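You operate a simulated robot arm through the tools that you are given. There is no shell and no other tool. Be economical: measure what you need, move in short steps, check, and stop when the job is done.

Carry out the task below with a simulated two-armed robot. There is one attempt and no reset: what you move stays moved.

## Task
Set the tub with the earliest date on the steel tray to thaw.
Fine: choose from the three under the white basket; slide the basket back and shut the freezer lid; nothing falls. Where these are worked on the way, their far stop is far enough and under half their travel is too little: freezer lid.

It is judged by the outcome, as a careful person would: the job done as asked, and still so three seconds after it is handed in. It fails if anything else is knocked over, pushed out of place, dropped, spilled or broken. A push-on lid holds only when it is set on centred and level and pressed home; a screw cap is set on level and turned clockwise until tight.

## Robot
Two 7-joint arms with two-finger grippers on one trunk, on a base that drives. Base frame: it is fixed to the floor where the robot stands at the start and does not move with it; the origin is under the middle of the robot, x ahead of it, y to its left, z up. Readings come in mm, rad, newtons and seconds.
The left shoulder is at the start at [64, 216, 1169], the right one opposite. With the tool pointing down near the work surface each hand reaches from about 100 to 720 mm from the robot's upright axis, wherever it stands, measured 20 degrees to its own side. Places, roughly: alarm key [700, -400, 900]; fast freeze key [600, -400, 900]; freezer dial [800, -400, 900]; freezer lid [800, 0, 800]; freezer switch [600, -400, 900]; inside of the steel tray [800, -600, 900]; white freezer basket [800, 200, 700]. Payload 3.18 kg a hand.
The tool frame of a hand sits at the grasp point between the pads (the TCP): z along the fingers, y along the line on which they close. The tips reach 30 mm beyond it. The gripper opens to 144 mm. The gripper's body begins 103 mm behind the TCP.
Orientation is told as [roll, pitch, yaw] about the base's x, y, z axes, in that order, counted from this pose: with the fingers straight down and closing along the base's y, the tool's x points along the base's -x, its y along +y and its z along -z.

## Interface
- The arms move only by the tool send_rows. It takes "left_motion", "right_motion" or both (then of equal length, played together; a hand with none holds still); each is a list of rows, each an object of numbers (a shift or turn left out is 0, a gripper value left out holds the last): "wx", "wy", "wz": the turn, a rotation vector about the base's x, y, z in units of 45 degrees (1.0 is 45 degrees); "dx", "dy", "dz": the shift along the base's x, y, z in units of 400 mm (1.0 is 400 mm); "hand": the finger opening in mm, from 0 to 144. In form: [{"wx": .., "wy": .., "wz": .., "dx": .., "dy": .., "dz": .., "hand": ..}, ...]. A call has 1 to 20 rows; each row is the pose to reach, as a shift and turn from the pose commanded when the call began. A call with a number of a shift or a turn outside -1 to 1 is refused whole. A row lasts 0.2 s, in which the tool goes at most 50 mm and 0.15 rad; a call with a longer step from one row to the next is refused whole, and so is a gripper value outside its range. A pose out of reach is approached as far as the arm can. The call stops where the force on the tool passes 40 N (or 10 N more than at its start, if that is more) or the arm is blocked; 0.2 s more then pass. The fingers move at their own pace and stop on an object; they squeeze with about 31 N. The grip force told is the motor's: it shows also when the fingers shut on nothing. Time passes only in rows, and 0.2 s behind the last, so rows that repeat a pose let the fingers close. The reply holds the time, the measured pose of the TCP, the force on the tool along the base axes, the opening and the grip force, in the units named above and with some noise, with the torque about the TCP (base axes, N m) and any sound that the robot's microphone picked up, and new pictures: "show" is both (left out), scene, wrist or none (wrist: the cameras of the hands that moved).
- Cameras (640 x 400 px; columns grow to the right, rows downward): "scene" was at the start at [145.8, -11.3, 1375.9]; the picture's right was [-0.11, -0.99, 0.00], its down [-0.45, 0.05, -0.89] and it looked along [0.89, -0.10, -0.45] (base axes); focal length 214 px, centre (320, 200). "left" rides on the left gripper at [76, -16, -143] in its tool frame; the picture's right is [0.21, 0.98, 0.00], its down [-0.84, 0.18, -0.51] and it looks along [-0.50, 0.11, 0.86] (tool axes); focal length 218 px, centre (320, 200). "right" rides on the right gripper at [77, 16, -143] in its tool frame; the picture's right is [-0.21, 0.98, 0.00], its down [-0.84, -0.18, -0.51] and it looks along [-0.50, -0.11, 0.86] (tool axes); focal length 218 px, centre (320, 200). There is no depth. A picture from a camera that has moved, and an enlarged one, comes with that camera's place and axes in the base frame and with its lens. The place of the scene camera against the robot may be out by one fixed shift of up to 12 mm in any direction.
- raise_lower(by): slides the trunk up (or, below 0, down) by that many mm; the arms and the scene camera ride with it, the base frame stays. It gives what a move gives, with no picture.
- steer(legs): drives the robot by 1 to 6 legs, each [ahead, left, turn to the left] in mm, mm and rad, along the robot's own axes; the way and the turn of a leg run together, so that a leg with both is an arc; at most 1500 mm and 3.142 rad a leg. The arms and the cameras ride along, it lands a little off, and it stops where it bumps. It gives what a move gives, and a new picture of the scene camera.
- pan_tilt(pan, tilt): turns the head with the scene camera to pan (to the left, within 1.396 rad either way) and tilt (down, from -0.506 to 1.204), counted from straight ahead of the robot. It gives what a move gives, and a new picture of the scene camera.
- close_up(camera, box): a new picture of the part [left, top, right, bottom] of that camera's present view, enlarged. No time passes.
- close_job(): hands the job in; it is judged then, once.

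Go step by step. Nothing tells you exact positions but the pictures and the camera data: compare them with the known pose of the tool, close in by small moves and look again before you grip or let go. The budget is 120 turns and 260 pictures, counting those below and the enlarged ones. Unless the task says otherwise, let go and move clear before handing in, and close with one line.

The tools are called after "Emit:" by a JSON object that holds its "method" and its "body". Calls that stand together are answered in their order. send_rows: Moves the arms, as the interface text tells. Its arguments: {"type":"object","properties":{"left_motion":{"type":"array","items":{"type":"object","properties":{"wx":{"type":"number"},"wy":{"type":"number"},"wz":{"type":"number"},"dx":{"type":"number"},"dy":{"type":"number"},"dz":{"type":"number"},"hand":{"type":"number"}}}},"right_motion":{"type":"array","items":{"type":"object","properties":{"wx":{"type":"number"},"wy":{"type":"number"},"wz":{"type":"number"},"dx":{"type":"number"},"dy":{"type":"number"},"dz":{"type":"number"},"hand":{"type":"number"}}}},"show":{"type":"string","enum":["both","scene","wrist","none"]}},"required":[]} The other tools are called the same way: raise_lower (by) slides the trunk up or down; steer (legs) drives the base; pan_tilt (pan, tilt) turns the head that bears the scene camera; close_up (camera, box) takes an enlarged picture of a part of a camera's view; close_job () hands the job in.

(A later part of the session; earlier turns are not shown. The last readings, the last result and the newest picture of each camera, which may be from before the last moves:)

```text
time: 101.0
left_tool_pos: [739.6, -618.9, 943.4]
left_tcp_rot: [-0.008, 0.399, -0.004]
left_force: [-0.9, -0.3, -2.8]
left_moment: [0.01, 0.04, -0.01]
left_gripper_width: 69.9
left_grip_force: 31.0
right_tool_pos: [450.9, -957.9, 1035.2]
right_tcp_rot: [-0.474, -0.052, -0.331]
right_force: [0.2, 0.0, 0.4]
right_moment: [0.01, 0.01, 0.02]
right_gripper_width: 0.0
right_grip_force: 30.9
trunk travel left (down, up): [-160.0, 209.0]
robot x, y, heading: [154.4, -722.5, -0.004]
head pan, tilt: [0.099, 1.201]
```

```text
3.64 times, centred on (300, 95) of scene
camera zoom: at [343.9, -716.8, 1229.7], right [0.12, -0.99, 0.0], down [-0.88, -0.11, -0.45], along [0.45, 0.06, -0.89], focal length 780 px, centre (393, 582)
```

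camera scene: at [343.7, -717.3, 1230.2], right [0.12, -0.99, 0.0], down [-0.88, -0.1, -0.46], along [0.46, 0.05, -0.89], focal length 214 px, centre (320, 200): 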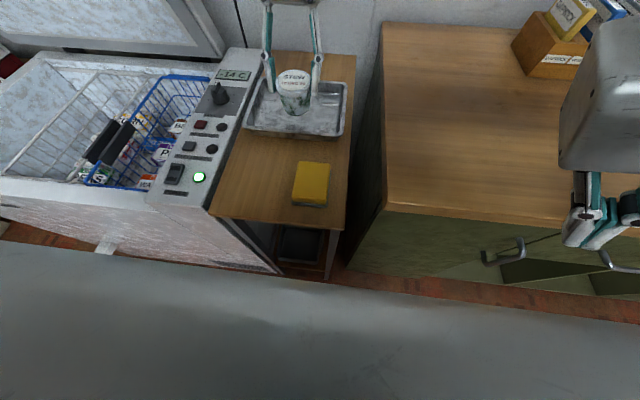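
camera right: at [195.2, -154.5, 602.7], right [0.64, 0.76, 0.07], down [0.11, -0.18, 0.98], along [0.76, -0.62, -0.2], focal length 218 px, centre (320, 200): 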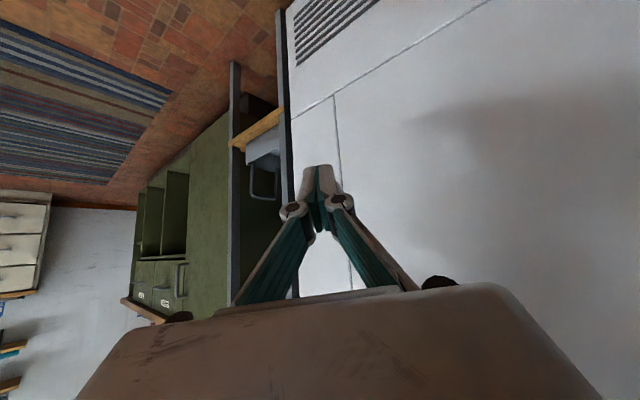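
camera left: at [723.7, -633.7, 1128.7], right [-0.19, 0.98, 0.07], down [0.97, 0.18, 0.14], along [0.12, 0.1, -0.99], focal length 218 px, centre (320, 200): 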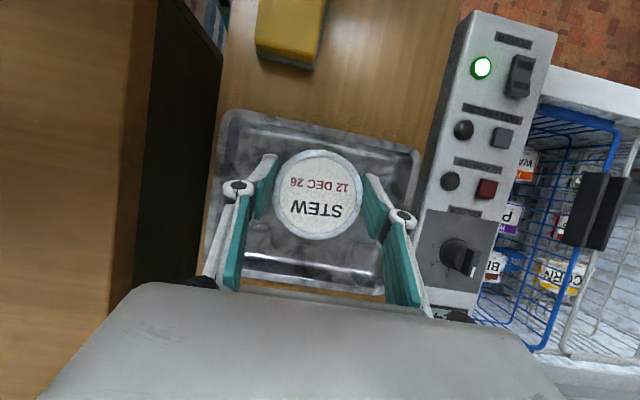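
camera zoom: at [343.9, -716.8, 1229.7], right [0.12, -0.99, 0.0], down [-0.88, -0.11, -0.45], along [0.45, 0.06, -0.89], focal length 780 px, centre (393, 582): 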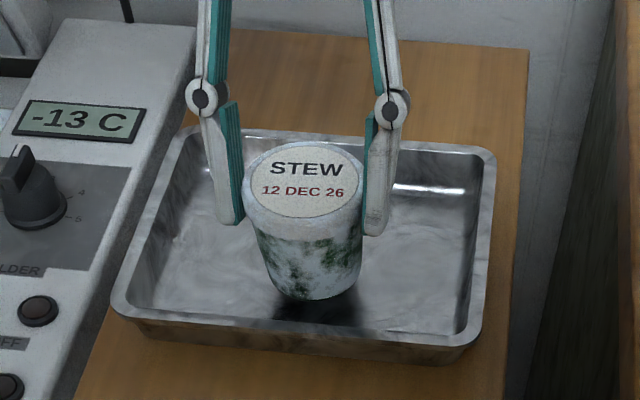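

Still hovering slightly. Continue in small steps.

Emit:
{"method": "send_rows", "body": {"left_motion": [{"dz": -0.007}, {"dz": -0.014}, {"dz": -0.02}], "show": "none"}}

```text
time: 101.8
left_tool_pos: [740.0, -617.7, 936.4]
left_tcp_rot: [-0.008, 0.399, -0.003]
left_force: [0.0, 0.0, -2.3]
left_moment: [0.0, 0.03, 0.02]
left_gripper_width: 69.6
left_grip_force: 31.0
right_tool_pos: [450.0, -958.7, 1035.1]
right_tcp_rot: [-0.473, -0.049, -0.33]
right_force: [0.8, -0.5, -0.2]
right_moment: [0.0, 0.0, 0.02]
right_gripper_width: 0.1
right_grip_force: 30.6
trunk travel left (down, up): [-160.0, 209.0]
robot x, y, heading: [154.6, -723.6, -0.005]
head pan, tilt: [0.099, 1.201]
```

Emit:
{"method": "send_rows", "body": {"left_motion": [{"dz": -0.007}, {"dz": -0.014}, {"dz": -0.02}], "show": "none"}}

Emit:
{"method": "close_up", "body": {"camera": "scene", "box": [220, 40, 380, 150]}}

```text
time: 102.6
left_tool_pos: [739.3, -618.0, 930.9]
left_tcp_rot: [-0.009, 0.396, -0.003]
left_force: [1.9, 2.4, 11.6]
left_moment: [0.16, 0.21, -0.05]
left_gripper_width: 69.6
left_grip_force: 31.2
right_tool_pos: [449.7, -958.3, 1036.8]
right_tcp_rot: [-0.474, -0.052, -0.331]
right_force: [-0.7, 0.5, 1.2]
right_moment: [0.01, 0.01, 0.01]
right_gripper_width: 0.2
right_grip_force: 30.6
trunk travel left (down, up): [-160.0, 209.0]
robot x, y, heading: [156.1, -722.9, -0.008]
head pan, tilt: [0.099, 1.201]
```

```text
3.64 times, centred on (300, 95) of scene
camera zoom: at [342.6, -716.5, 1230.2], right [0.12, -0.99, 0.0], down [-0.88, -0.11, -0.45], along [0.45, 0.06, -0.89], focal length 780 px, centre (393, 582)
```

zoom: 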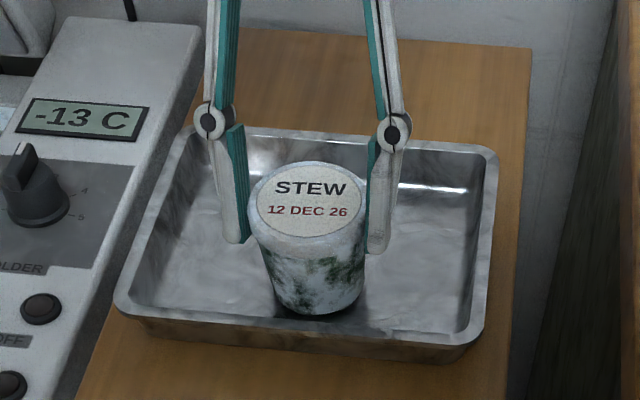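

The tub rests on the tray (contact force). Opening gently and lifting away.

Emit:
{"method": "send_rows", "body": {"left_motion": [{"dz": 0.002, "hand": 78}, {"dz": 0.002, "hand": 88}, {"dz": 0.002, "hand": 92}, {"dz": 0.05}, {"dz": 0.12}, {"dz": 0.22}, {"dz": 0.3}], "show": "scene"}}

```text
time: 104.2
left_tool_pos: [716.2, -619.8, 1023.4]
left_tcp_rot: [-0.01, 0.387, 0.003]
left_force: [-1.1, -0.9, 0.9]
left_moment: [0.07, -0.14, -0.03]
left_gripper_width: 91.8
left_grip_force: 0.0
left hand out of reach, approached as far as the arm can: row 5, 6, 7
right_tool_pos: [446.9, -959.4, 1037.7]
right_tcp_rot: [-0.47, -0.056, -0.331]
right_force: [-0.7, -0.1, 1.4]
right_moment: [0.06, -0.08, 0.03]
right_gripper_width: 0.0
right_grip_force: 31.0
trunk travel left (down, up): [-160.0, 209.0]
robot x, y, heading: [157.0, -721.8, -0.012]
head pan, tilt: [0.099, 1.201]
camera scene: at [339.8, -718.0, 1230.9], right [0.13, -0.99, 0.0], down [-0.88, -0.11, -0.46], along [0.45, 0.06, -0.89], focal length 214 px, centre (320, 200)
```

scene: 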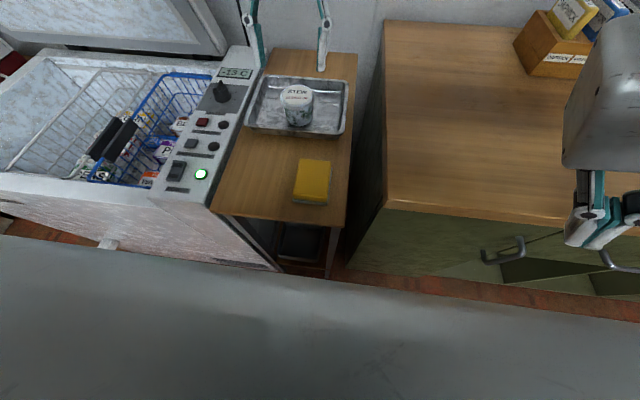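

STEW stands in the tray. Now I straighten the left hand, raise the trunk, back off and return to the freezer to slide the basket back.

Emit:
{"method": "send_rows", "body": {"left_motion": [{"dz": 0.05, "dx": -0.05, "wy": -0.12}, {"dz": 0.1, "dx": -0.12, "wy": -0.25}, {"dz": 0.12, "dx": -0.2, "wy": -0.38}, {"dz": 0.12, "dx": -0.28, "wy": -0.5}, {"dz": 0.12, "dx": -0.35, "wy": -0.5}], "show": "none"}}

Emit:
{"method": "raise_lower", "body": {"by": 90}}

Emit:
{"method": "steer", "body": {"legs": [[-150, 0, 0], [0, 700, 0]]}}

Emit:
{"method": "pan_tilt", "body": {"pan": 0, "tilt": 0.7}}

```text
time: 105.4
left_tool_pos: [577.2, -618.4, 1066.2]
left_tcp_rot: [-0.007, 0.007, -0.004]
left_force: [0.2, 0.4, 0.9]
left_moment: [0.02, 0.0, 0.0]
left_gripper_width: 92.2
left_grip_force: 0.1
right_tool_pos: [449.0, -957.8, 1036.4]
right_tcp_rot: [-0.473, -0.05, -0.329]
right_force: [-0.4, 1.2, 0.1]
right_moment: [0.01, -0.02, -0.02]
right_gripper_width: 0.0
right_grip_force: 30.9
trunk travel left (down, up): [-160.0, 209.0]
robot x, y, heading: [156.2, -724.8, -0.005]
head pan, tilt: [0.099, 1.201]
```

```text
time: 106.6
left_tool_pos: [578.8, -617.1, 1154.6]
left_tcp_rot: [-0.008, 0.01, -0.002]
left_force: [0.3, 0.4, -0.7]
left_moment: [0.0, 0.04, 0.02]
left_gripper_width: 91.8
left_grip_force: 0.0
right_tool_pos: [452.0, -958.2, 1125.6]
right_tcp_rot: [-0.471, -0.05, -0.327]
right_force: [0.2, -0.1, -0.6]
right_moment: [-0.01, 0.02, 0.0]
right_gripper_width: 0.0
right_grip_force: 30.3
trunk travel left (down, up): [-250.0, 119.0]
robot x, y, heading: [157.1, -723.7, -0.004]
head pan, tilt: [0.099, 1.201]
```

```text
time: 114.2
left_tool_pos: [434.2, 81.6, 1157.8]
left_tcp_rot: [-0.007, 0.006, -0.009]
left_force: [-0.5, 0.5, 0.0]
left_moment: [-0.01, 0.04, 0.03]
left_gripper_width: 92.1
left_grip_force: 0.0
right_tool_pos: [305.4, -256.0, 1127.2]
right_tcp_rot: [-0.469, -0.052, -0.332]
right_force: [0.4, 0.5, 0.0]
right_moment: [-0.03, 0.02, 0.01]
right_gripper_width: 0.1
right_grip_force: 30.3
trunk travel left (down, up): [-250.0, 119.0]
robot x, y, heading: [9.9, -19.5, -0.01]
head pan, tilt: [0.099, 1.201]
camera scene: at [120.9, -16.4, 1319.5], right [0.09, -1.0, 0.0], down [-0.93, -0.08, -0.36], along [0.36, 0.03, -0.93], focal length 214 px, centre (320, 200)
```

scene: 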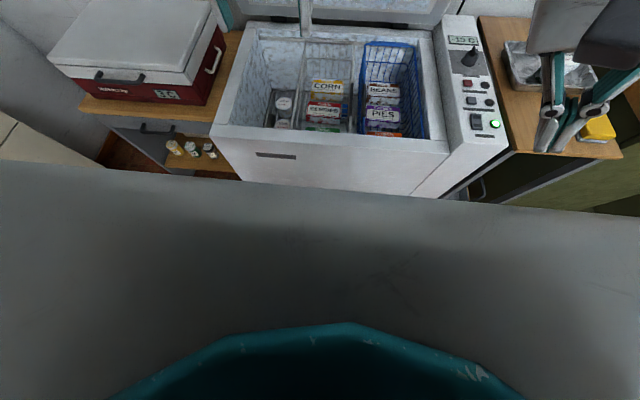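

```text
time: 115.1
left_tool_pos: [434.1, 82.6, 1156.1]
left_tcp_rot: [-0.007, 0.007, -0.009]
left_force: [-0.2, -0.8, -0.4]
left_moment: [0.0, 0.02, 0.01]
left_gripper_width: 91.9
left_grip_force: 0.1
right_tool_pos: [304.9, -255.7, 1126.0]
right_tcp_rot: [-0.467, -0.052, -0.331]
right_force: [-1.3, 0.2, 0.5]
right_moment: [0.04, -0.01, 0.02]
right_gripper_width: 0.2
right_grip_force: 31.1
trunk travel left (down, up): [-250.0, 119.0]
robot x, y, heading: [8.7, -17.3, -0.008]
head pan, tilt: [0.0, 0.7]
camera scene: at [150.1, -22.3, 1355.4], right [-0.01, -1.0, 0.0], down [-0.64, 0.01, -0.76], along [0.76, -0.01, -0.64], focal length 214 px, centre (320, 200)
```

scene: 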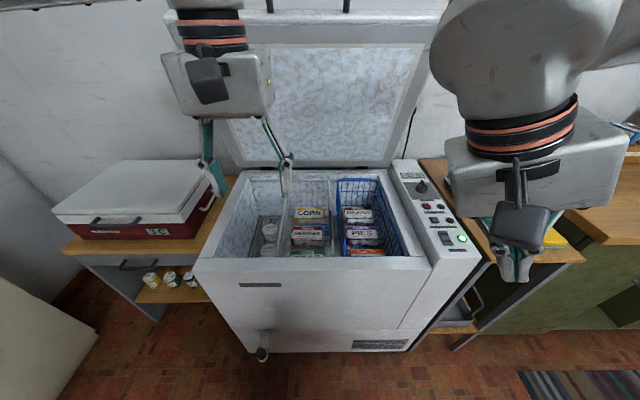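

Emit:
{"method": "steer", "body": {"legs": [[45, 0, 0]]}}

Emit:
{"method": "send_rows", "body": {"left_motion": [{"dx": 0.06, "dy": -0.04, "dz": -0.04, "hand": 26}, {"dx": 0.12, "dy": -0.08, "dz": -0.1}, {"dx": 0.18, "dy": -0.12, "dz": -0.16}, {"dx": 0.24, "dy": -0.16, "dz": -0.22}, {"dx": 0.3, "dy": -0.2, "dz": -0.28}, {"dx": 0.36, "dy": -0.25, "dz": -0.34}, {"dx": 0.42, "dy": -0.29, "dz": -0.4}, {"dx": 0.48, "dy": -0.33, "dz": -0.46}, {"dx": 0.53, "dy": -0.37, "dz": -0.52}, {"dx": 0.53, "dy": -0.37, "dz": -0.57}], "show": "both"}}

```text
time: 116.0
left_tool_pos: [479.7, 82.9, 1155.7]
left_tcp_rot: [-0.007, 0.005, -0.007]
left_force: [0.2, -2.0, -1.1]
left_moment: [-0.01, 0.08, 0.01]
left_gripper_width: 92.1
left_grip_force: 0.0
right_tool_pos: [351.1, -256.0, 1126.3]
right_tcp_rot: [-0.47, -0.051, -0.332]
right_force: [0.6, -0.2, 0.0]
right_moment: [-0.04, 0.05, 0.0]
right_gripper_width: 0.1
right_grip_force: 30.7
trunk travel left (down, up): [-250.0, 119.0]
robot x, y, heading: [57.5, -20.0, -0.009]
head pan, tilt: [0.0, 0.7]
camera scene: at [196.6, -22.8, 1355.3], right [-0.01, -1.0, 0.0], down [-0.65, 0.01, -0.76], along [0.76, -0.01, -0.65], focal length 214 px, centre (320, 200)
```

scene: 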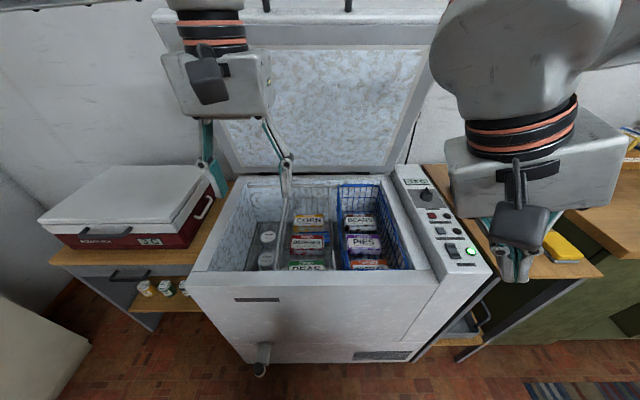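

```text
time: 118.2
left_tool_pos: [692.3, -64.1, 927.4]
left_tcp_rot: [-0.007, 0.006, -0.008]
left_force: [0.3, 0.0, 0.2]
left_moment: [-0.01, -0.01, 0.0]
left_gripper_width: 26.1
left_grip_force: 0.1
right_tool_pos: [349.1, -255.4, 1126.9]
right_tcp_rot: [-0.47, -0.054, -0.33]
right_force: [-0.4, 0.1, -0.2]
right_moment: [0.02, -0.02, 0.04]
right_gripper_width: 0.0
right_grip_force: 31.2
trunk travel left (down, up): [-250.0, 119.0]
robot x, y, heading: [59.5, -19.7, -0.007]
head pan, tilt: [0.0, 0.7]
camera scene: at [195.0, -22.2, 1355.5], right [-0.01, -1.0, 0.0], down [-0.64, 0.01, -0.76], along [0.76, -0.01, -0.64], focal length 214 px, centre (320, 200)
camera left: at [615.7, -79.9, 1071.3], right [-0.2, 0.98, -0.01], down [0.85, 0.18, 0.5], along [0.49, 0.1, -0.87], focal length 218 px, centre (320, 200)
```

scene: 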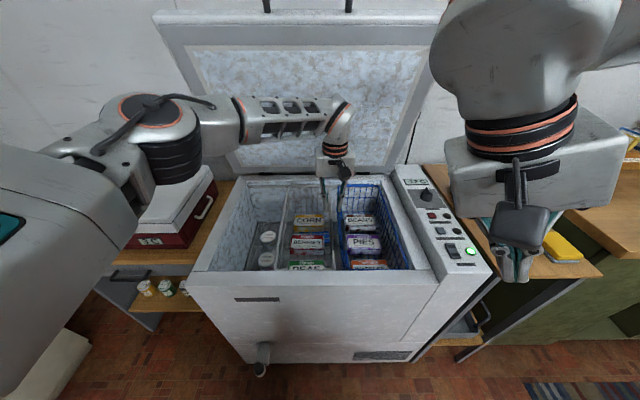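
left: 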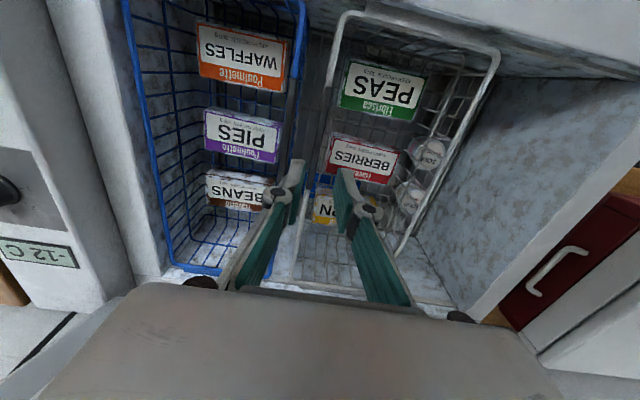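

Emit:
{"method": "close_up", "body": {"camera": "left", "box": [220, 50, 420, 230]}}

```text
2.22 times, centred on (320, 140) of left
camera zoom: at [615.7, -79.9, 1071.3], right [-0.2, 0.98, -0.01], down [0.85, 0.18, 0.5], along [0.49, 0.1, -0.87], focal length 485 px, centre (320, 333)
```

zoom: 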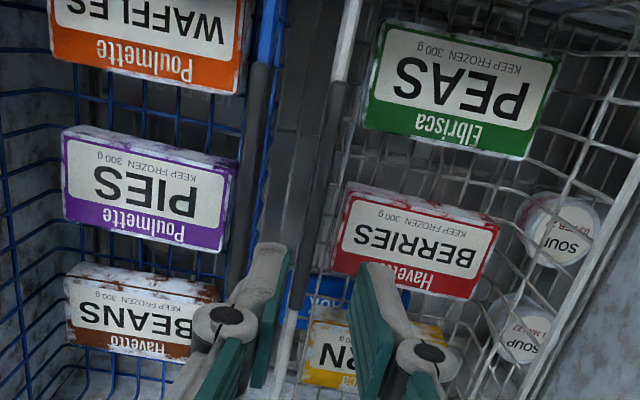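

White grip is at y≈−66, blue's at −115; finger room is fine. Descend and grip.

Emit:
{"method": "send_rows", "body": {"left_motion": [{"dz": -0.1, "dy": -0.004, "hand": 32}, {"dz": -0.2, "dy": -0.004}, {"dz": -0.28, "dy": -0.004}, {"dz": -0.33, "dy": -0.004}, {"dz": -0.385, "dy": -0.004}, {"dz": -0.385, "dy": -0.004}], "show": "wrist"}}

```text
time: 119.6
left_tool_pos: [692.3, -65.6, 773.4]
left_tcp_rot: [-0.007, 0.007, -0.009]
left_force: [1.3, 0.1, 0.8]
left_moment: [0.0, 0.01, -0.01]
left_gripper_width: 31.9
left_grip_force: 0.1
right_tool_pos: [349.9, -254.8, 1126.0]
right_tcp_rot: [-0.472, -0.051, -0.332]
right_force: [-0.3, 0.1, -0.2]
right_moment: [0.03, -0.02, 0.0]
right_gripper_width: 0.0
right_grip_force: 30.4
trunk travel left (down, up): [-250.0, 119.0]
robot x, y, heading: [52.5, -20.6, -0.007]
head pan, tilt: [0.0, 0.7]
camera left: at [616.0, -81.8, 916.6], right [-0.2, 0.98, -0.01], down [0.85, 0.18, 0.5], along [0.49, 0.1, -0.87], focal length 218 px, centre (320, 200)
```

left: 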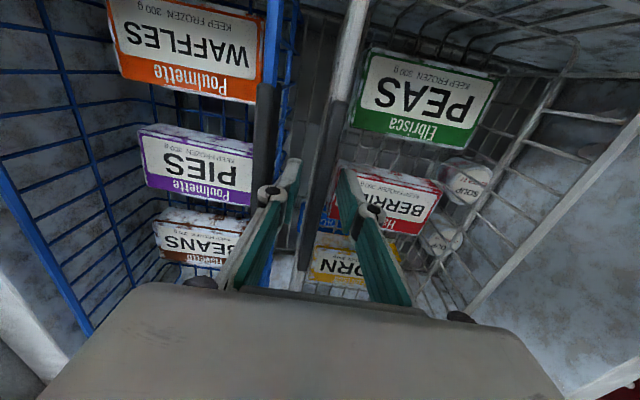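

Emit:
{"method": "send_rows", "body": {"left_motion": [{"hand": 0}, {"hand": 0}, {"hand": 0}, {"dy": 0.03}, {"dy": 0.07}, {"dy": 0.11}, {"dy": 0.15}, {"dy": 0.19}, {"dy": 0.23}, {"dy": 0.27}, {"dy": 0.31}, {"dy": 0.35}, {"dy": 0.39}, {"dy": 0.42}, {"dy": 0.44}, {"dy": 0.44}], "show": "both"}}

```text
time: 123.0
left_tool_pos: [691.1, 109.5, 774.2]
left_tcp_rot: [-0.006, 0.006, -0.008]
left_force: [3.6, -0.4, -10.8]
left_moment: [-0.04, -0.05, 0.81]
left_gripper_width: 9.7
left_grip_force: 40.5
right_tool_pos: [350.9, -255.1, 1125.8]
right_tcp_rot: [-0.47, -0.05, -0.332]
right_force: [0.5, -0.6, 0.1]
right_moment: [0.0, -0.03, -0.05]
right_gripper_width: 0.3
right_grip_force: 30.7
trunk travel left (down, up): [-250.0, 119.0]
robot x, y, heading: [56.8, -22.0, -0.009]
head pan, tilt: [0.0, 0.7]
camera scene: at [196.2, -22.6, 1355.3], right [-0.01, -1.0, 0.0], down [-0.64, 0.01, -0.76], along [0.76, -0.01, -0.64], focal length 214 px, centre (320, 200)
camera left: at [616.3, 94.3, 916.6], right [-0.2, 0.98, -0.01], down [0.85, 0.18, 0.5], along [0.49, 0.1, -0.87], focal length 218 px, centre (320, 200)
```

scene: 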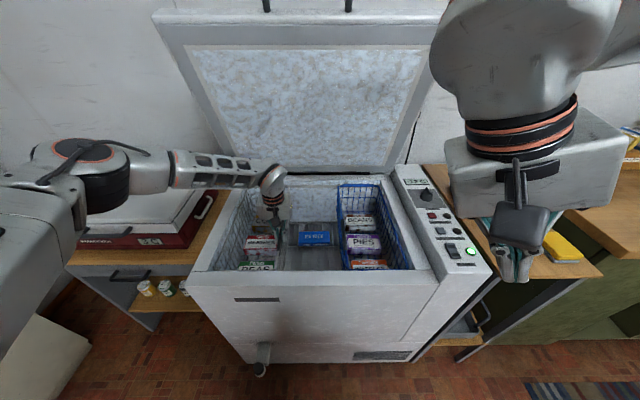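
left: 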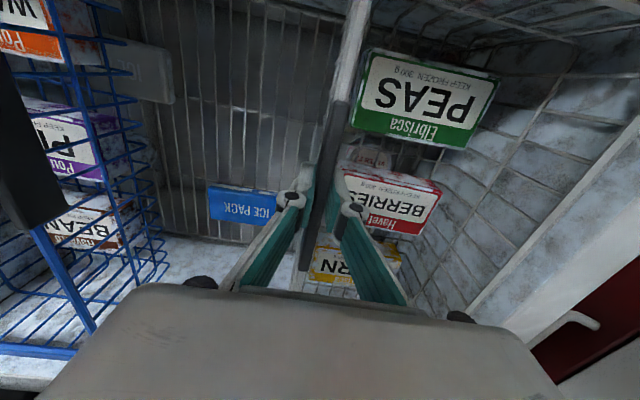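

Basket is back to its original place. I release, rise, and prepare the left hand for the lid handle again.

Emit:
{"method": "send_rows", "body": {"left_motion": [{"hand": 26}, {"hand": 30}, {"dz": 0.04}, {"dz": 0.12}, {"dz": 0.22}, {"dz": 0.32}, {"dz": 0.42}, {"dz": 0.5, "dx": -0.05}, {"dz": 0.58, "dx": -0.11}, {"dz": 0.67, "dx": -0.16}, {"dz": 0.77, "dx": -0.2}, {"dz": 0.87, "dx": -0.25}, {"dz": 0.97, "dx": -0.3}], "show": "both"}}

Emit:
{"method": "send_rows", "body": {"left_motion": [{"wz": 0.17}, {"wz": 0.34}, {"wz": 0.51}, {"wz": 0.68}, {"wz": 0.85}, {"wz": 1.0}], "show": "none"}}

Emit:
{"method": "send_rows", "body": {"left_motion": [{"wz": 0.17, "dz": 0.05}, {"wz": 0.34, "dz": 0.1}, {"wz": 0.51, "dz": 0.15}, {"wz": 0.68, "dz": 0.2}, {"wz": 0.85, "dz": 0.25}, {"wz": 1.0, "dz": 0.3}], "show": "none"}}

```text
time: 125.8
left_tool_pos: [568.8, 108.0, 1162.5]
left_tcp_rot: [-0.009, 0.007, -0.008]
left_force: [0.1, 0.4, 0.6]
left_moment: [-0.01, -0.02, -0.01]
left_gripper_width: 30.0
left_grip_force: 0.0
right_tool_pos: [348.5, -256.1, 1127.2]
right_tcp_rot: [-0.468, -0.053, -0.331]
right_force: [0.2, -0.5, -0.5]
right_moment: [0.0, -0.07, 0.02]
right_gripper_width: 0.3
right_grip_force: 30.5
trunk travel left (down, up): [-250.0, 119.0]
robot x, y, heading: [51.8, -19.1, -0.011]
head pan, tilt: [0.0, 0.7]
camera scene: at [193.7, -23.0, 1355.7], right [-0.01, -1.0, 0.0], down [-0.64, 0.01, -0.77], along [0.77, -0.01, -0.64], focal length 214 px, centre (320, 200)
camera left: at [493.0, 93.2, 1305.8], right [-0.2, 0.98, -0.01], down [0.85, 0.18, 0.5], along [0.49, 0.1, -0.87], focal length 218 px, centre (320, 200)
```

scene: 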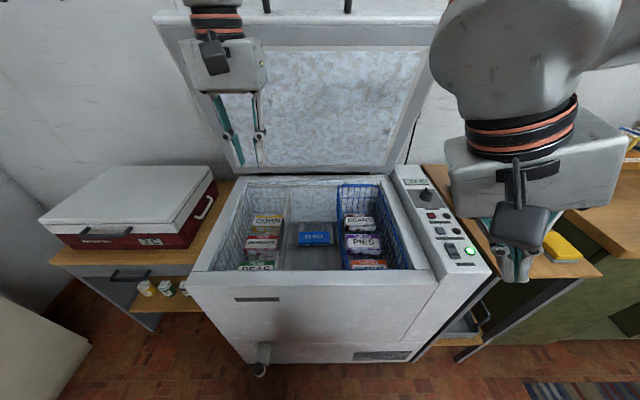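
left: 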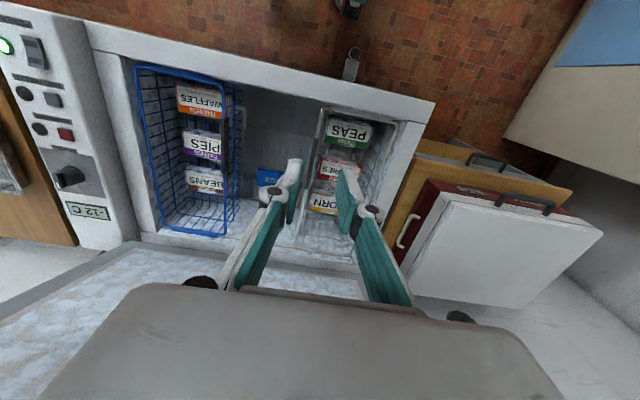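

```text
time: 127.2
left_tool_pos: [570.1, 110.0, 1163.1]
left_tcp_rot: [-0.006, 0.005, 0.781]
left_force: [-0.2, 0.7, 0.6]
left_moment: [0.01, 0.0, -0.04]
left_gripper_width: 30.0
left_grip_force: 0.1
right_tool_pos: [348.7, -255.9, 1126.6]
right_tcp_rot: [-0.469, -0.052, -0.33]
right_force: [0.2, 0.6, -0.1]
right_moment: [0.01, 0.0, 0.03]
right_gripper_width: 0.0
right_grip_force: 31.0
trunk travel left (down, up): [-250.0, 119.0]
robot x, y, heading: [57.8, -22.3, -0.009]
head pan, tilt: [0.0, 0.7]
```

```text
time: 128.6
left_tool_pos: [570.6, 108.9, 1281.1]
left_tcp_rot: [-0.007, 0.006, 1.565]
left_force: [0.4, -0.3, -0.1]
left_moment: [0.02, -0.01, 0.01]
left_gripper_width: 30.0
left_grip_force: 0.0
right_tool_pos: [348.6, -257.7, 1126.6]
right_tcp_rot: [-0.468, -0.053, -0.333]
right_force: [-0.7, 0.0, 0.1]
right_moment: [-0.04, -0.05, -0.01]
right_gripper_width: 0.0
right_grip_force: 30.5
trunk travel left (down, up): [-250.0, 119.0]
robot x, y, heading: [57.8, -23.2, -0.011]
head pan, tilt: [0.0, 0.7]
```

Emit:
{"method": "send_rows", "body": {"left_motion": [{"wy": -0.17, "dz": 0.1, "hand": 60}, {"wy": -0.34, "dz": 0.2}, {"wy": -0.51, "dz": 0.3}, {"wy": -0.68, "dz": 0.37, "dx": 0.05, "dy": -0.04}, {"wy": -0.85, "dz": 0.42, "dx": 0.12, "dy": -0.08}, {"wy": -1.0, "dz": 0.45, "dx": 0.2, "dy": -0.12}, {"wy": -1.0, "dz": 0.45, "dx": 0.26, "dy": -0.12}], "show": "both"}}

```text
time: 130.2
left_tool_pos: [677.3, 61.5, 1462.4]
left_tcp_rot: [-0.794, -0.002, 1.561]
left_force: [0.5, 0.3, -0.1]
left_moment: [-0.01, 0.02, 0.0]
left_gripper_width: 59.9
left_grip_force: 0.1
right_tool_pos: [351.0, -255.6, 1126.3]
right_tcp_rot: [-0.471, -0.052, -0.332]
right_force: [1.0, -0.1, 0.6]
right_moment: [0.01, 0.03, -0.01]
right_gripper_width: 0.0
right_grip_force: 31.0
trunk travel left (down, up): [-250.0, 119.0]
robot x, y, heading: [52.5, -18.3, -0.007]
head pan, tilt: [0.0, 0.7]
camera scene: at [195.8, -22.7, 1355.3], right [-0.01, -1.0, 0.0], down [-0.64, 0.01, -0.76], along [0.76, -0.01, -0.64], focal length 214 px, centre (320, 200)
camera left: at [585.9, -15.1, 1573.0], right [-0.69, -0.2, -0.7], down [-0.48, 0.85, 0.23], along [0.54, 0.49, -0.68], focal length 218 px, centre (320, 200)
```

scene: 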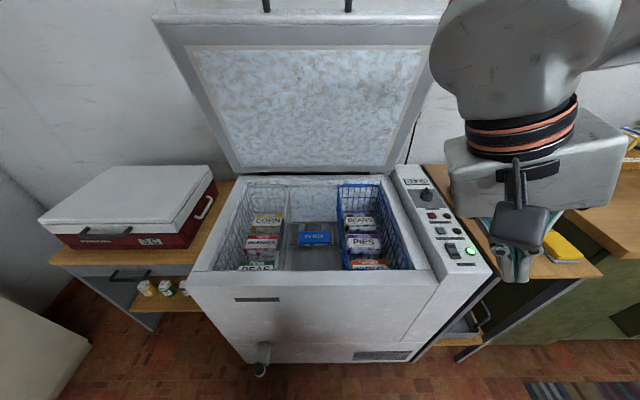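
left: 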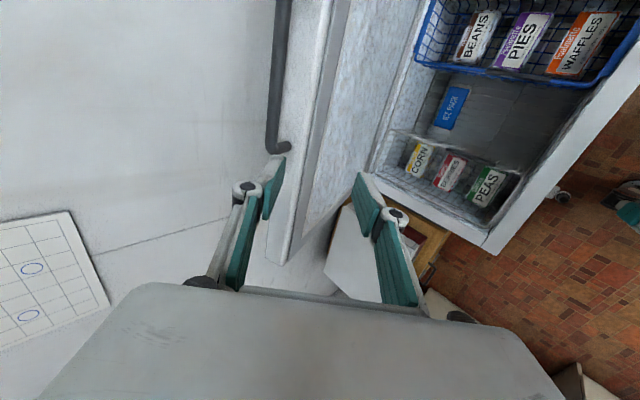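

I raise the trunk 100 mm to have reach for coming onto the bar from above.

Emit:
{"method": "raise_lower", "body": {"by": 100}}

Emit:
{"method": "send_rows", "body": {"left_motion": [{"dx": 0.05, "dz": -0.03}, {"dx": 0.1, "dz": -0.08}, {"dx": 0.15, "dz": -0.13, "dy": -0.02}], "show": "wrist"}}

```text
time: 131.6
left_tool_pos: [675.1, 60.3, 1561.4]
left_tcp_rot: [-0.793, -0.001, 1.562]
left_force: [-0.3, -0.9, -0.5]
left_moment: [0.01, -0.02, 0.02]
left_gripper_width: 59.9
left_grip_force: 0.1
right_tool_pos: [349.5, -256.3, 1226.0]
right_tcp_rot: [-0.471, -0.05, -0.332]
right_force: [0.4, 0.6, 0.0]
right_moment: [-0.05, -0.02, -0.02]
right_gripper_width: 0.0
right_grip_force: 30.5
trunk travel left (down, up): [-350.0, 19.0]
robot x, y, heading: [51.6, -21.1, -0.007]
head pan, tilt: [0.0, 0.7]
```

```text
time: 132.4
left_tool_pos: [735.9, 51.6, 1510.1]
left_tcp_rot: [-0.792, -0.003, 1.562]
left_force: [0.2, 0.1, 0.3]
left_moment: [-0.02, 0.01, 0.03]
left_gripper_width: 60.1
left_grip_force: 0.2
right_tool_pos: [351.5, -257.1, 1226.7]
right_tcp_rot: [-0.47, -0.052, -0.333]
right_force: [1.1, -0.4, 0.2]
right_moment: [-0.02, 0.01, -0.01]
right_gripper_width: 0.1
right_grip_force: 30.7
trunk travel left (down, up): [-350.0, 19.0]
robot x, y, heading: [51.4, -18.2, -0.013]
head pan, tilt: [0.0, 0.7]
camera left: at [645.5, -24.2, 1621.1], right [-0.69, -0.2, -0.7], down [-0.48, 0.85, 0.23], along [0.54, 0.49, -0.68], focal length 218 px, centre (320, 200)
```

left: 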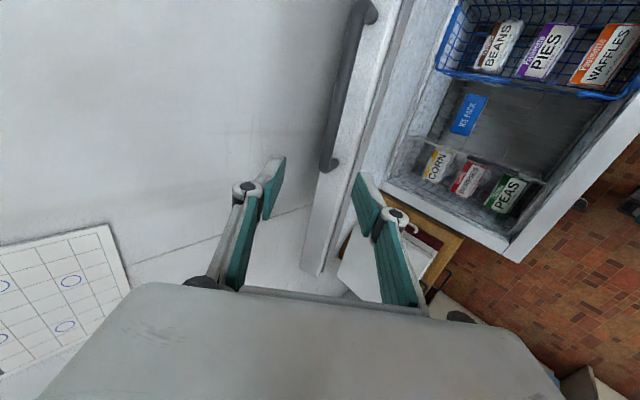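

The bar is between the fingers in line, at about [844, 1371]. I advance onto it and narrow the cage.

Emit:
{"method": "send_rows", "body": {"left_motion": [{"dx": 0.02, "dz": -0.09}, {"dx": 0.09, "dz": -0.165}, {"dx": 0.16, "dz": -0.235}, {"dx": 0.21, "dz": -0.285}, {"dx": 0.25, "dz": -0.327}, {"dx": 0.25, "dz": -0.327, "hand": 36}, {"dx": 0.25, "dz": -0.327, "hand": 36}], "show": "wrist"}}

```text
time: 134.0
left_tool_pos: [833.2, 52.7, 1379.9]
left_tcp_rot: [-0.793, -0.003, 1.56]
left_force: [-1.2, -1.3, 3.4]
left_moment: [0.0, -0.01, 0.01]
left_gripper_width: 44.8
left_grip_force: 0.0
right_tool_pos: [348.6, -255.5, 1225.7]
right_tcp_rot: [-0.469, -0.054, -0.332]
right_force: [0.0, 0.7, 0.1]
right_moment: [-0.02, -0.03, 0.04]
right_gripper_width: 0.0
right_grip_force: 30.5
trunk travel left (down, up): [-350.0, 19.0]
robot x, y, heading: [58.9, -17.4, -0.015]
head pan, tilt: [0.0, 0.7]
camera left: at [742.7, -23.5, 1491.6], right [-0.69, -0.2, -0.7], down [-0.48, 0.85, 0.23], along [0.54, 0.49, -0.68], focal length 218 px, centre (320, 200)
```

left: 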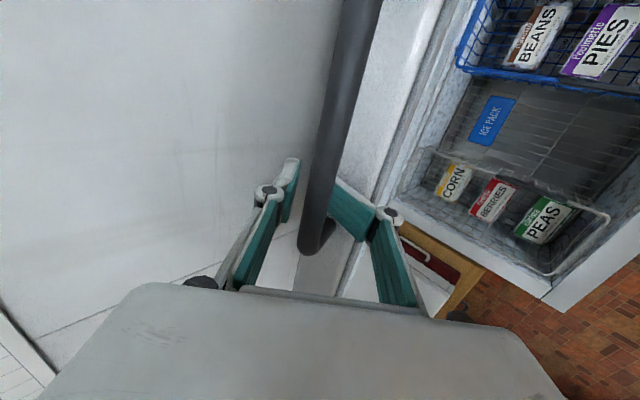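

Caged. I pull the lid back along its arc.

Emit:
{"method": "send_rows", "body": {"left_motion": [{"dx": -0.045, "dz": -0.02, "hand": 30}, {"dx": -0.091, "dz": -0.043}, {"dx": -0.135, "dz": -0.067}, {"dx": -0.179, "dz": -0.0925}, {"dx": -0.2225, "dz": -0.12}, {"dx": -0.265, "dz": -0.147}, {"dx": -0.305, "dz": -0.1775}, {"dx": -0.345, "dz": -0.208}, {"dx": -0.384, "dz": -0.24}, {"dx": -0.4215, "dz": -0.275}, {"dx": -0.4575, "dz": -0.31}], "show": "both"}}

```text
time: 136.4
left_tool_pos: [649.4, 53.8, 1256.5]
left_tcp_rot: [-0.792, 0.0, 1.562]
left_force: [-3.5, 2.5, 3.5]
left_moment: [0.04, 0.01, 0.07]
left_gripper_width: 42.2
left_grip_force: 0.8
right_tool_pos: [348.4, -256.3, 1225.8]
right_tcp_rot: [-0.469, -0.053, -0.331]
right_force: [0.3, 0.2, 0.1]
right_moment: [0.02, 0.0, 0.0]
right_gripper_width: 0.2
right_grip_force: 31.1
trunk travel left (down, up): [-350.0, 19.0]
robot x, y, heading: [53.8, -21.6, -0.007]
head pan, tilt: [0.0, 0.7]
camera scene: at [171.9, -22.1, 1457.3], right [-0.01, -1.0, 0.0], down [-0.64, 0.01, -0.77], along [0.77, -0.01, -0.64], focal length 214 px, centre (320, 200)
camera left: at [559.8, -23.4, 1367.9], right [-0.69, -0.2, -0.7], down [-0.48, 0.85, 0.23], along [0.54, 0.49, -0.68], focal length 218 px, centre (320, 200)
```

scene: 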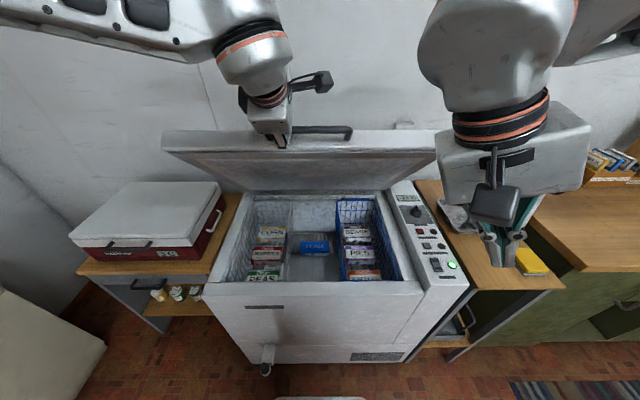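
left: 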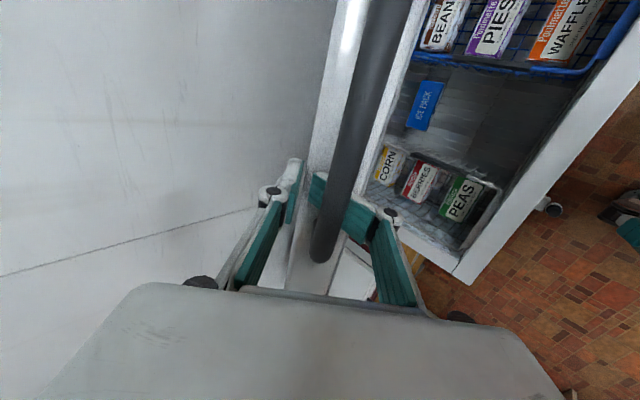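

Lid at ~43°, tracking well. Continue down the arc.

Emit:
{"method": "send_rows", "body": {"left_motion": [{"dx": -0.0525, "dz": -0.055}, {"dx": -0.102, "dz": -0.1125}, {"dx": -0.148, "dz": -0.1725}, {"dx": -0.191, "dz": -0.235}, {"dx": -0.231, "dz": -0.3}, {"dx": -0.2675, "dz": -0.3675}, {"dx": -0.3, "dz": -0.435}], "show": "both"}}

```text
time: 138.2
left_tool_pos: [540.2, 52.9, 1084.7]
left_tcp_rot: [-0.813, 0.005, 1.566]
left_force: [16.0, 3.0, -1.0]
left_moment: [0.88, -4.28, -0.26]
left_gripper_width: 59.3
left_grip_force: 44.4
right_tool_pos: [351.8, -255.2, 1226.6]
right_tcp_rot: [-0.468, -0.052, -0.333]
right_force: [-0.2, 0.5, -0.1]
right_moment: [-0.01, -0.01, -0.01]
right_gripper_width: 0.0
right_grip_force: 30.7
trunk travel left (down, up): [-350.0, 19.0]
robot x, y, heading: [56.0, -18.7, -0.013]
head pan, tilt: [0.0, 0.7]
stopped in row 7 (left hand): the force on the tool passed its limit at 41 N (the readings are from after the stop); the commanded pose is now the measured one
camera scene: at [174.6, -22.0, 1457.1], right [-0.01, -1.0, 0.0], down [-0.64, 0.01, -0.76], along [0.76, -0.01, -0.64], focal length 214 px, centre (320, 200)
camera left: at [447.4, -23.4, 1195.5], right [-0.67, -0.21, -0.71], down [-0.49, 0.85, 0.21], along [0.56, 0.49, -0.67], focal length 218 px, centre (320, 200)
```

scene: 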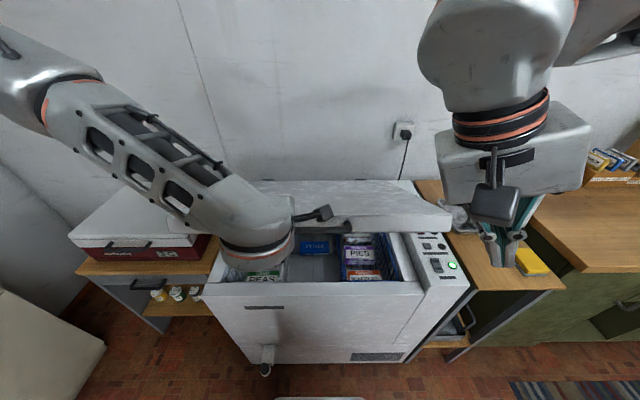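
left: 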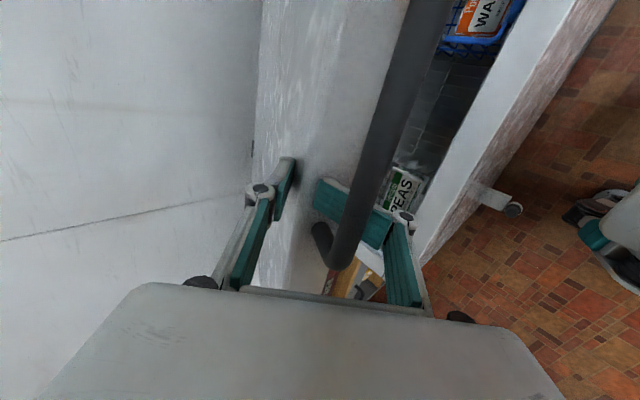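

Lid at ~23° and the fingers are snagged on both sides of its front edge. I open and withdraw along the finger direction, then push the lid down from above.

Emit:
{"method": "send_rows", "body": {"left_motion": [{"hand": 64}, {"dx": -0.02, "dz": 0.02}, {"dx": -0.06, "dz": 0.06}, {"dx": -0.1, "dz": 0.11}, {"dx": -0.14, "dz": 0.18}, {"dx": -0.14, "dz": 0.26}], "show": "both"}}

```text
time: 139.6
left_tool_pos: [479.0, 53.5, 1186.8]
left_tcp_rot: [-0.803, 0.003, 1.563]
left_force: [-0.7, -0.1, 1.1]
left_moment: [-0.02, 0.01, 0.03]
left_gripper_width: 64.2
left_grip_force: 0.0
right_tool_pos: [350.9, -256.1, 1225.3]
right_tcp_rot: [-0.467, -0.053, -0.332]
right_force: [0.0, -0.2, -1.4]
right_moment: [0.0, -0.01, -0.01]
right_gripper_width: 0.0
right_grip_force: 30.8
trunk travel left (down, up): [-350.0, 19.0]
robot x, y, heading: [56.0, -19.2, -0.01]
head pan, tilt: [0.0, 0.7]
camera scene: at [173.1, -22.0, 1457.2], right [-0.01, -1.0, 0.0], down [-0.64, 0.01, -0.77], along [0.77, -0.01, -0.64], focal length 214 px, centre (320, 200)
camera left: at [387.7, -23.0, 1298.1], right [-0.68, -0.21, -0.7], down [-0.48, 0.85, 0.22], along [0.55, 0.49, -0.68], focal length 218 px, centre (320, 200)
```

scene: 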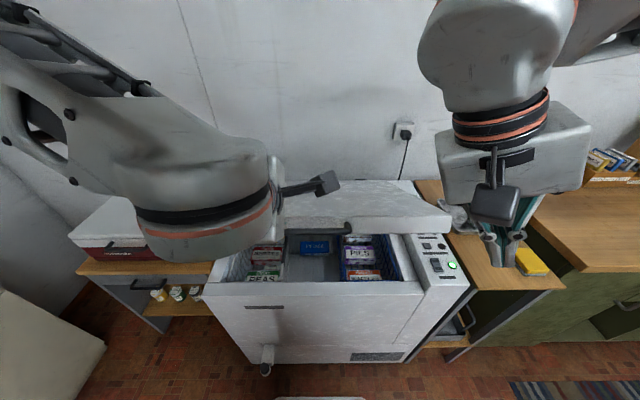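
left: 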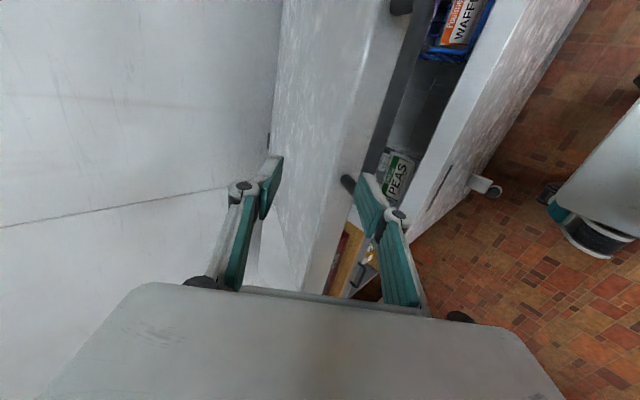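

The lid holds at ~23°. I close the fingers and go above its top near the front, then press it down.

Emit:
{"method": "send_rows", "body": {"left_motion": [{"hand": 0, "dx": 0.06}, {"dx": 0.14, "dy": -0.04}, {"dx": 0.22, "dy": -0.08}, {"dx": 0.265, "dy": -0.1, "dz": -0.06}, {"dx": 0.265, "dy": -0.1, "dz": -0.13}], "show": "both"}}

```text
time: 140.8
left_tool_pos: [586.0, 12.0, 1134.8]
left_tcp_rot: [-0.804, 0.002, 1.564]
left_force: [0.0, -0.1, -0.3]
left_moment: [-0.01, 0.01, 0.02]
left_gripper_width: 0.1
left_grip_force: 30.8
right_tool_pos: [350.3, -255.2, 1226.3]
right_tcp_rot: [-0.47, -0.053, -0.33]
right_force: [0.0, 0.5, 0.1]
right_moment: [0.02, 0.03, -0.02]
right_gripper_width: 0.1
right_grip_force: 30.9
trunk travel left (down, up): [-350.0, 19.0]
robot x, y, heading: [55.1, -19.7, -0.009]
head pan, tilt: [0.0, 0.7]
camera scene: at [173.5, -22.4, 1457.2], right [-0.01, -1.0, 0.0], down [-0.64, 0.01, -0.76], along [0.76, -0.01, -0.64], focal length 214 px, centre (320, 200)
camera left: at [494.0, -64.1, 1245.7], right [-0.68, -0.21, -0.7], down [-0.48, 0.85, 0.22], along [0.55, 0.49, -0.68], focal length 218 px, centre (320, 200)
```

scene: 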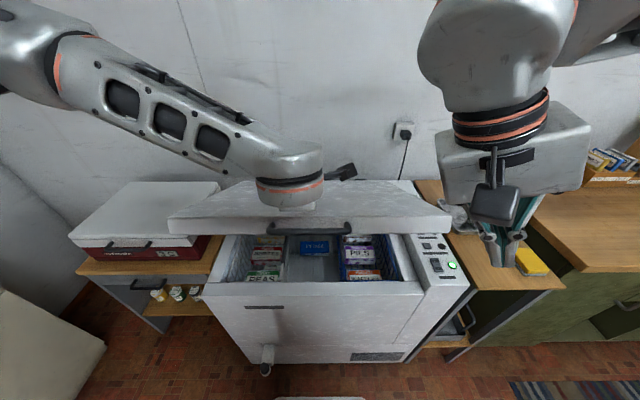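
left: 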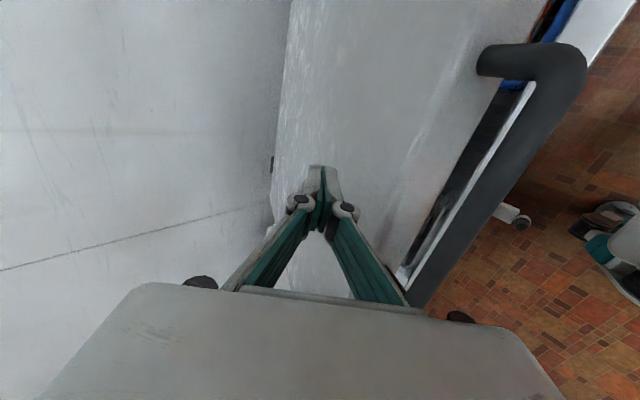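

Pressing down along the arc.

Emit:
{"method": "send_rows", "body": {"left_motion": [{"dz": -0.06, "dx": -0.005}, {"dz": -0.12, "dx": -0.015}, {"dz": -0.18, "dx": -0.025}, {"dz": -0.24, "dx": -0.035}, {"dz": -0.3, "dx": -0.045}, {"dz": -0.36, "dx": -0.052}, {"dz": -0.42, "dx": -0.058}, {"dz": -0.48, "dx": -0.062}], "show": "both"}}

```text
time: 142.6
left_tool_pos: [560.8, 12.8, 942.6]
left_tcp_rot: [-0.805, 0.005, 1.564]
left_force: [0.1, 0.6, 0.5]
left_moment: [0.02, 0.01, 0.01]
left_gripper_width: 0.0
left_grip_force: 30.5
right_tool_pos: [350.0, -255.7, 1226.0]
right_tcp_rot: [-0.468, -0.052, -0.331]
right_force: [1.3, -0.4, 0.4]
right_moment: [-0.01, -0.02, 0.0]
right_gripper_width: 0.1
right_grip_force: 31.0
trunk travel left (down, up): [-350.0, 19.0]
robot x, y, heading: [56.2, -21.0, -0.01]
head pan, tilt: [0.0, 0.7]
camera scene: at [173.5, -23.0, 1457.2], right [-0.01, -1.0, 0.0], down [-0.64, 0.01, -0.76], along [0.76, -0.01, -0.64], focal length 214 px, centre (320, 200)
camera left: at [469.6, -63.0, 1054.0], right [-0.68, -0.21, -0.7], down [-0.48, 0.85, 0.22], along [0.55, 0.49, -0.68], focal length 218 px, centre (320, 200)
```

scene: 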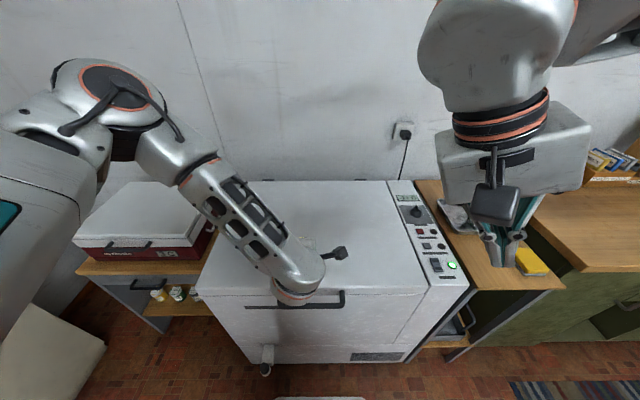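
left: 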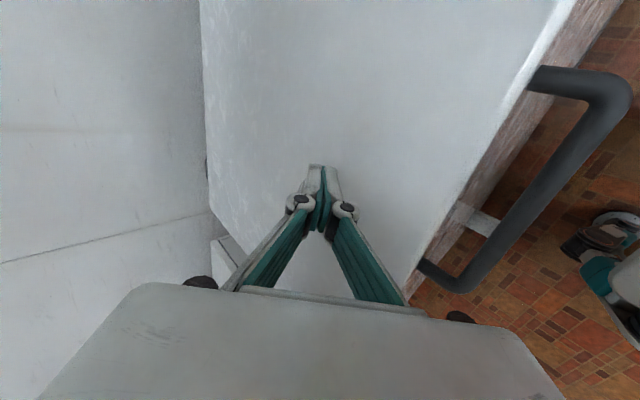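

The lid seems to have fallen shut ahead of the hand. I press down gently to confirm.

Emit:
{"method": "send_rows", "body": {"left_motion": [{"dz": -0.04}, {"dz": -0.07}, {"dz": -0.09}, {"dz": -0.11}, {"dz": -0.13}, {"dz": -0.15}], "show": "none"}}

Emit:
{"method": "close_up", "body": {"camera": "scene", "box": [180, 160, 500, 360]}}

```text
time: 144.0
left_tool_pos: [561.5, 13.8, 884.1]
left_tcp_rot: [-0.804, 0.003, 1.564]
left_force: [0.5, -0.6, -0.2]
left_moment: [0.0, 0.0, 0.03]
left_gripper_width: 0.1
left_grip_force: 30.4
right_tool_pos: [350.1, -255.8, 1227.5]
right_tcp_rot: [-0.471, -0.054, -0.331]
right_force: [-0.4, -0.5, 0.2]
right_moment: [-0.01, 0.0, -0.01]
right_gripper_width: 0.1
right_grip_force: 31.2
trunk travel left (down, up): [-350.0, 19.0]
robot x, y, heading: [53.9, -23.7, -0.009]
head pan, tilt: [0.0, 0.7]
```

```text
2.00 times, centred on (340, 260) of scene
camera zoom: at [173.4, -22.6, 1457.2], right [-0.01, -1.0, 0.0], down [-0.64, 0.01, -0.76], along [0.76, -0.01, -0.64], focal length 429 px, centre (280, 80)
```

zoom: 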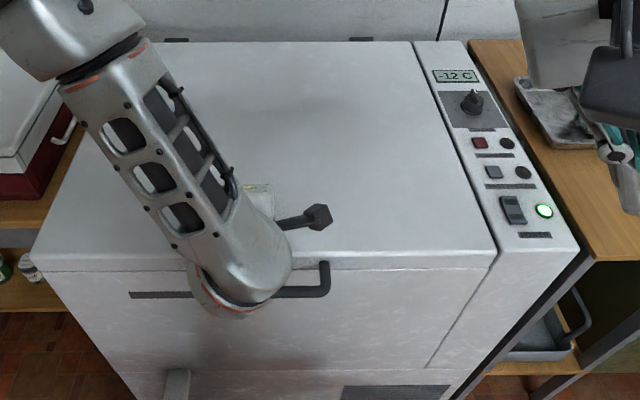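

Emit:
{"method": "send_rows", "body": {"left_motion": [{"dz": -0.015}, {"dz": -0.03}, {"dz": -0.045}, {"dz": -0.055}], "show": "none"}}

```text
time: 144.6
left_tool_pos: [562.4, 11.1, 879.2]
left_tcp_rot: [-0.817, 0.006, 1.569]
left_force: [-17.7, 4.3, 30.5]
left_moment: [0.19, 0.09, 0.12]
left_gripper_width: 0.0
left_grip_force: 30.5
right_tool_pos: [347.1, -256.1, 1228.0]
right_tcp_rot: [-0.467, -0.056, -0.332]
right_force: [0.5, 0.4, 0.7]
right_moment: [-0.01, 0.06, -0.04]
right_gripper_width: 0.0
right_grip_force: 31.1
trunk travel left (down, up): [-350.0, 19.0]
robot x, y, heading: [54.0, -19.7, -0.01]
head pan, tilt: [0.0, 0.7]
stopped in row 3 (left hand): the force on the tool passed its limit at 51 N (the readings are from after the stop); the commanded pose is now the measured one
```

Firm contact: the lid is fully seated (pressed to its stop). I lift the hand clear, back away, and check the tray and lid.

Emit:
{"method": "send_rows", "body": {"left_motion": [{"dz": 0.08}, {"dz": 0.18}, {"dz": 0.28, "dx": -0.05}, {"dz": 0.38, "dx": -0.1}, {"dz": 0.42, "dx": -0.18}], "show": "none"}}

Emit:
{"method": "steer", "body": {"legs": [[-200, 0, 0]]}}

Emit:
{"method": "pan_tilt", "body": {"pan": -0.4, "tilt": 0.6}}

```text
time: 145.8
left_tool_pos: [489.8, 12.3, 1043.2]
left_tcp_rot: [-0.815, 0.003, 1.568]
left_force: [-0.8, -0.2, -0.5]
left_moment: [0.01, 0.02, 0.0]
left_gripper_width: 0.0
left_grip_force: 30.5
right_tool_pos: [350.4, -256.5, 1225.4]
right_tcp_rot: [-0.468, -0.053, -0.331]
right_force: [0.0, 0.3, -0.7]
right_moment: [0.04, 0.0, 0.01]
right_gripper_width: 0.1
right_grip_force: 30.9
trunk travel left (down, up): [-350.0, 19.0]
robot x, y, heading: [52.9, -20.3, -0.011]
head pan, tilt: [0.0, 0.7]
```

```text
time: 147.4
left_tool_pos: [290.9, 14.5, 1043.7]
left_tcp_rot: [-0.812, 0.006, 1.568]
left_force: [0.3, -0.3, 0.6]
left_moment: [-0.02, -0.02, 0.01]
left_gripper_width: 0.0
left_grip_force: 30.3
right_tool_pos: [150.8, -252.9, 1226.9]
right_tcp_rot: [-0.468, -0.051, -0.33]
right_force: [-0.6, 0.0, -0.1]
right_moment: [0.0, -0.05, 0.05]
right_gripper_width: 0.1
right_grip_force: 30.3
trunk travel left (down, up): [-350.0, 19.0]
robot x, y, heading: [-144.7, -19.7, -0.01]
head pan, tilt: [0.0, 0.7]
camera scene: at [-26.3, -20.5, 1457.2], right [-0.01, -1.0, 0.0], down [-0.64, 0.01, -0.77], along [0.77, -0.01, -0.64], focal length 214 px, centre (320, 200)
```

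scene: 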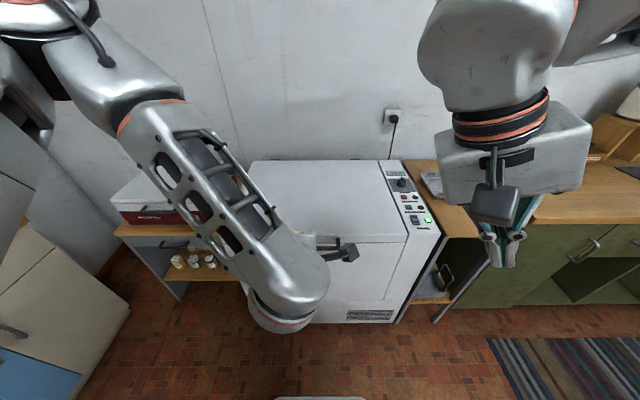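

```text
time: 148.2
left_tool_pos: [292.2, 14.7, 1041.9]
left_tcp_rot: [-0.812, 0.005, 1.569]
left_force: [0.0, 0.1, 1.0]
left_moment: [-0.02, -0.01, 0.0]
left_gripper_width: 0.1
left_grip_force: 30.5
right_tool_pos: [151.5, -253.9, 1225.3]
right_tcp_rot: [-0.47, -0.053, -0.331]
right_force: [-0.3, -0.2, -0.5]
right_moment: [0.01, -0.02, 0.02]
right_gripper_width: 0.0
right_grip_force: 30.4
trunk travel left (down, up): [-350.0, 19.0]
robot x, y, heading: [-142.5, -21.9, -0.012]
head pan, tilt: [-0.4, 0.6]
camera scene: at [-29.2, -54.8, 1465.8], right [-0.4, -0.92, 0.0], down [-0.52, 0.22, -0.82], along [0.76, -0.33, -0.57], focal length 214 px, centre (320, 200)
```

scene: 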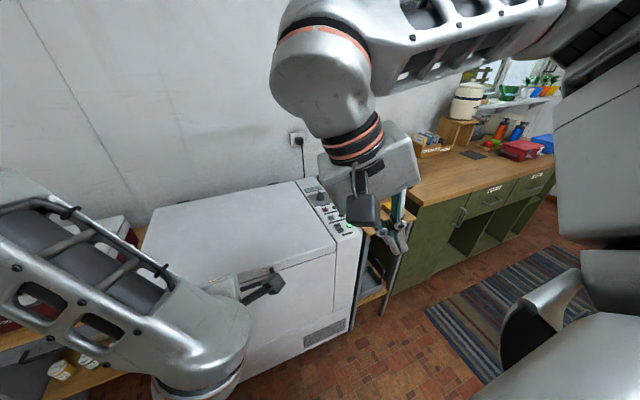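

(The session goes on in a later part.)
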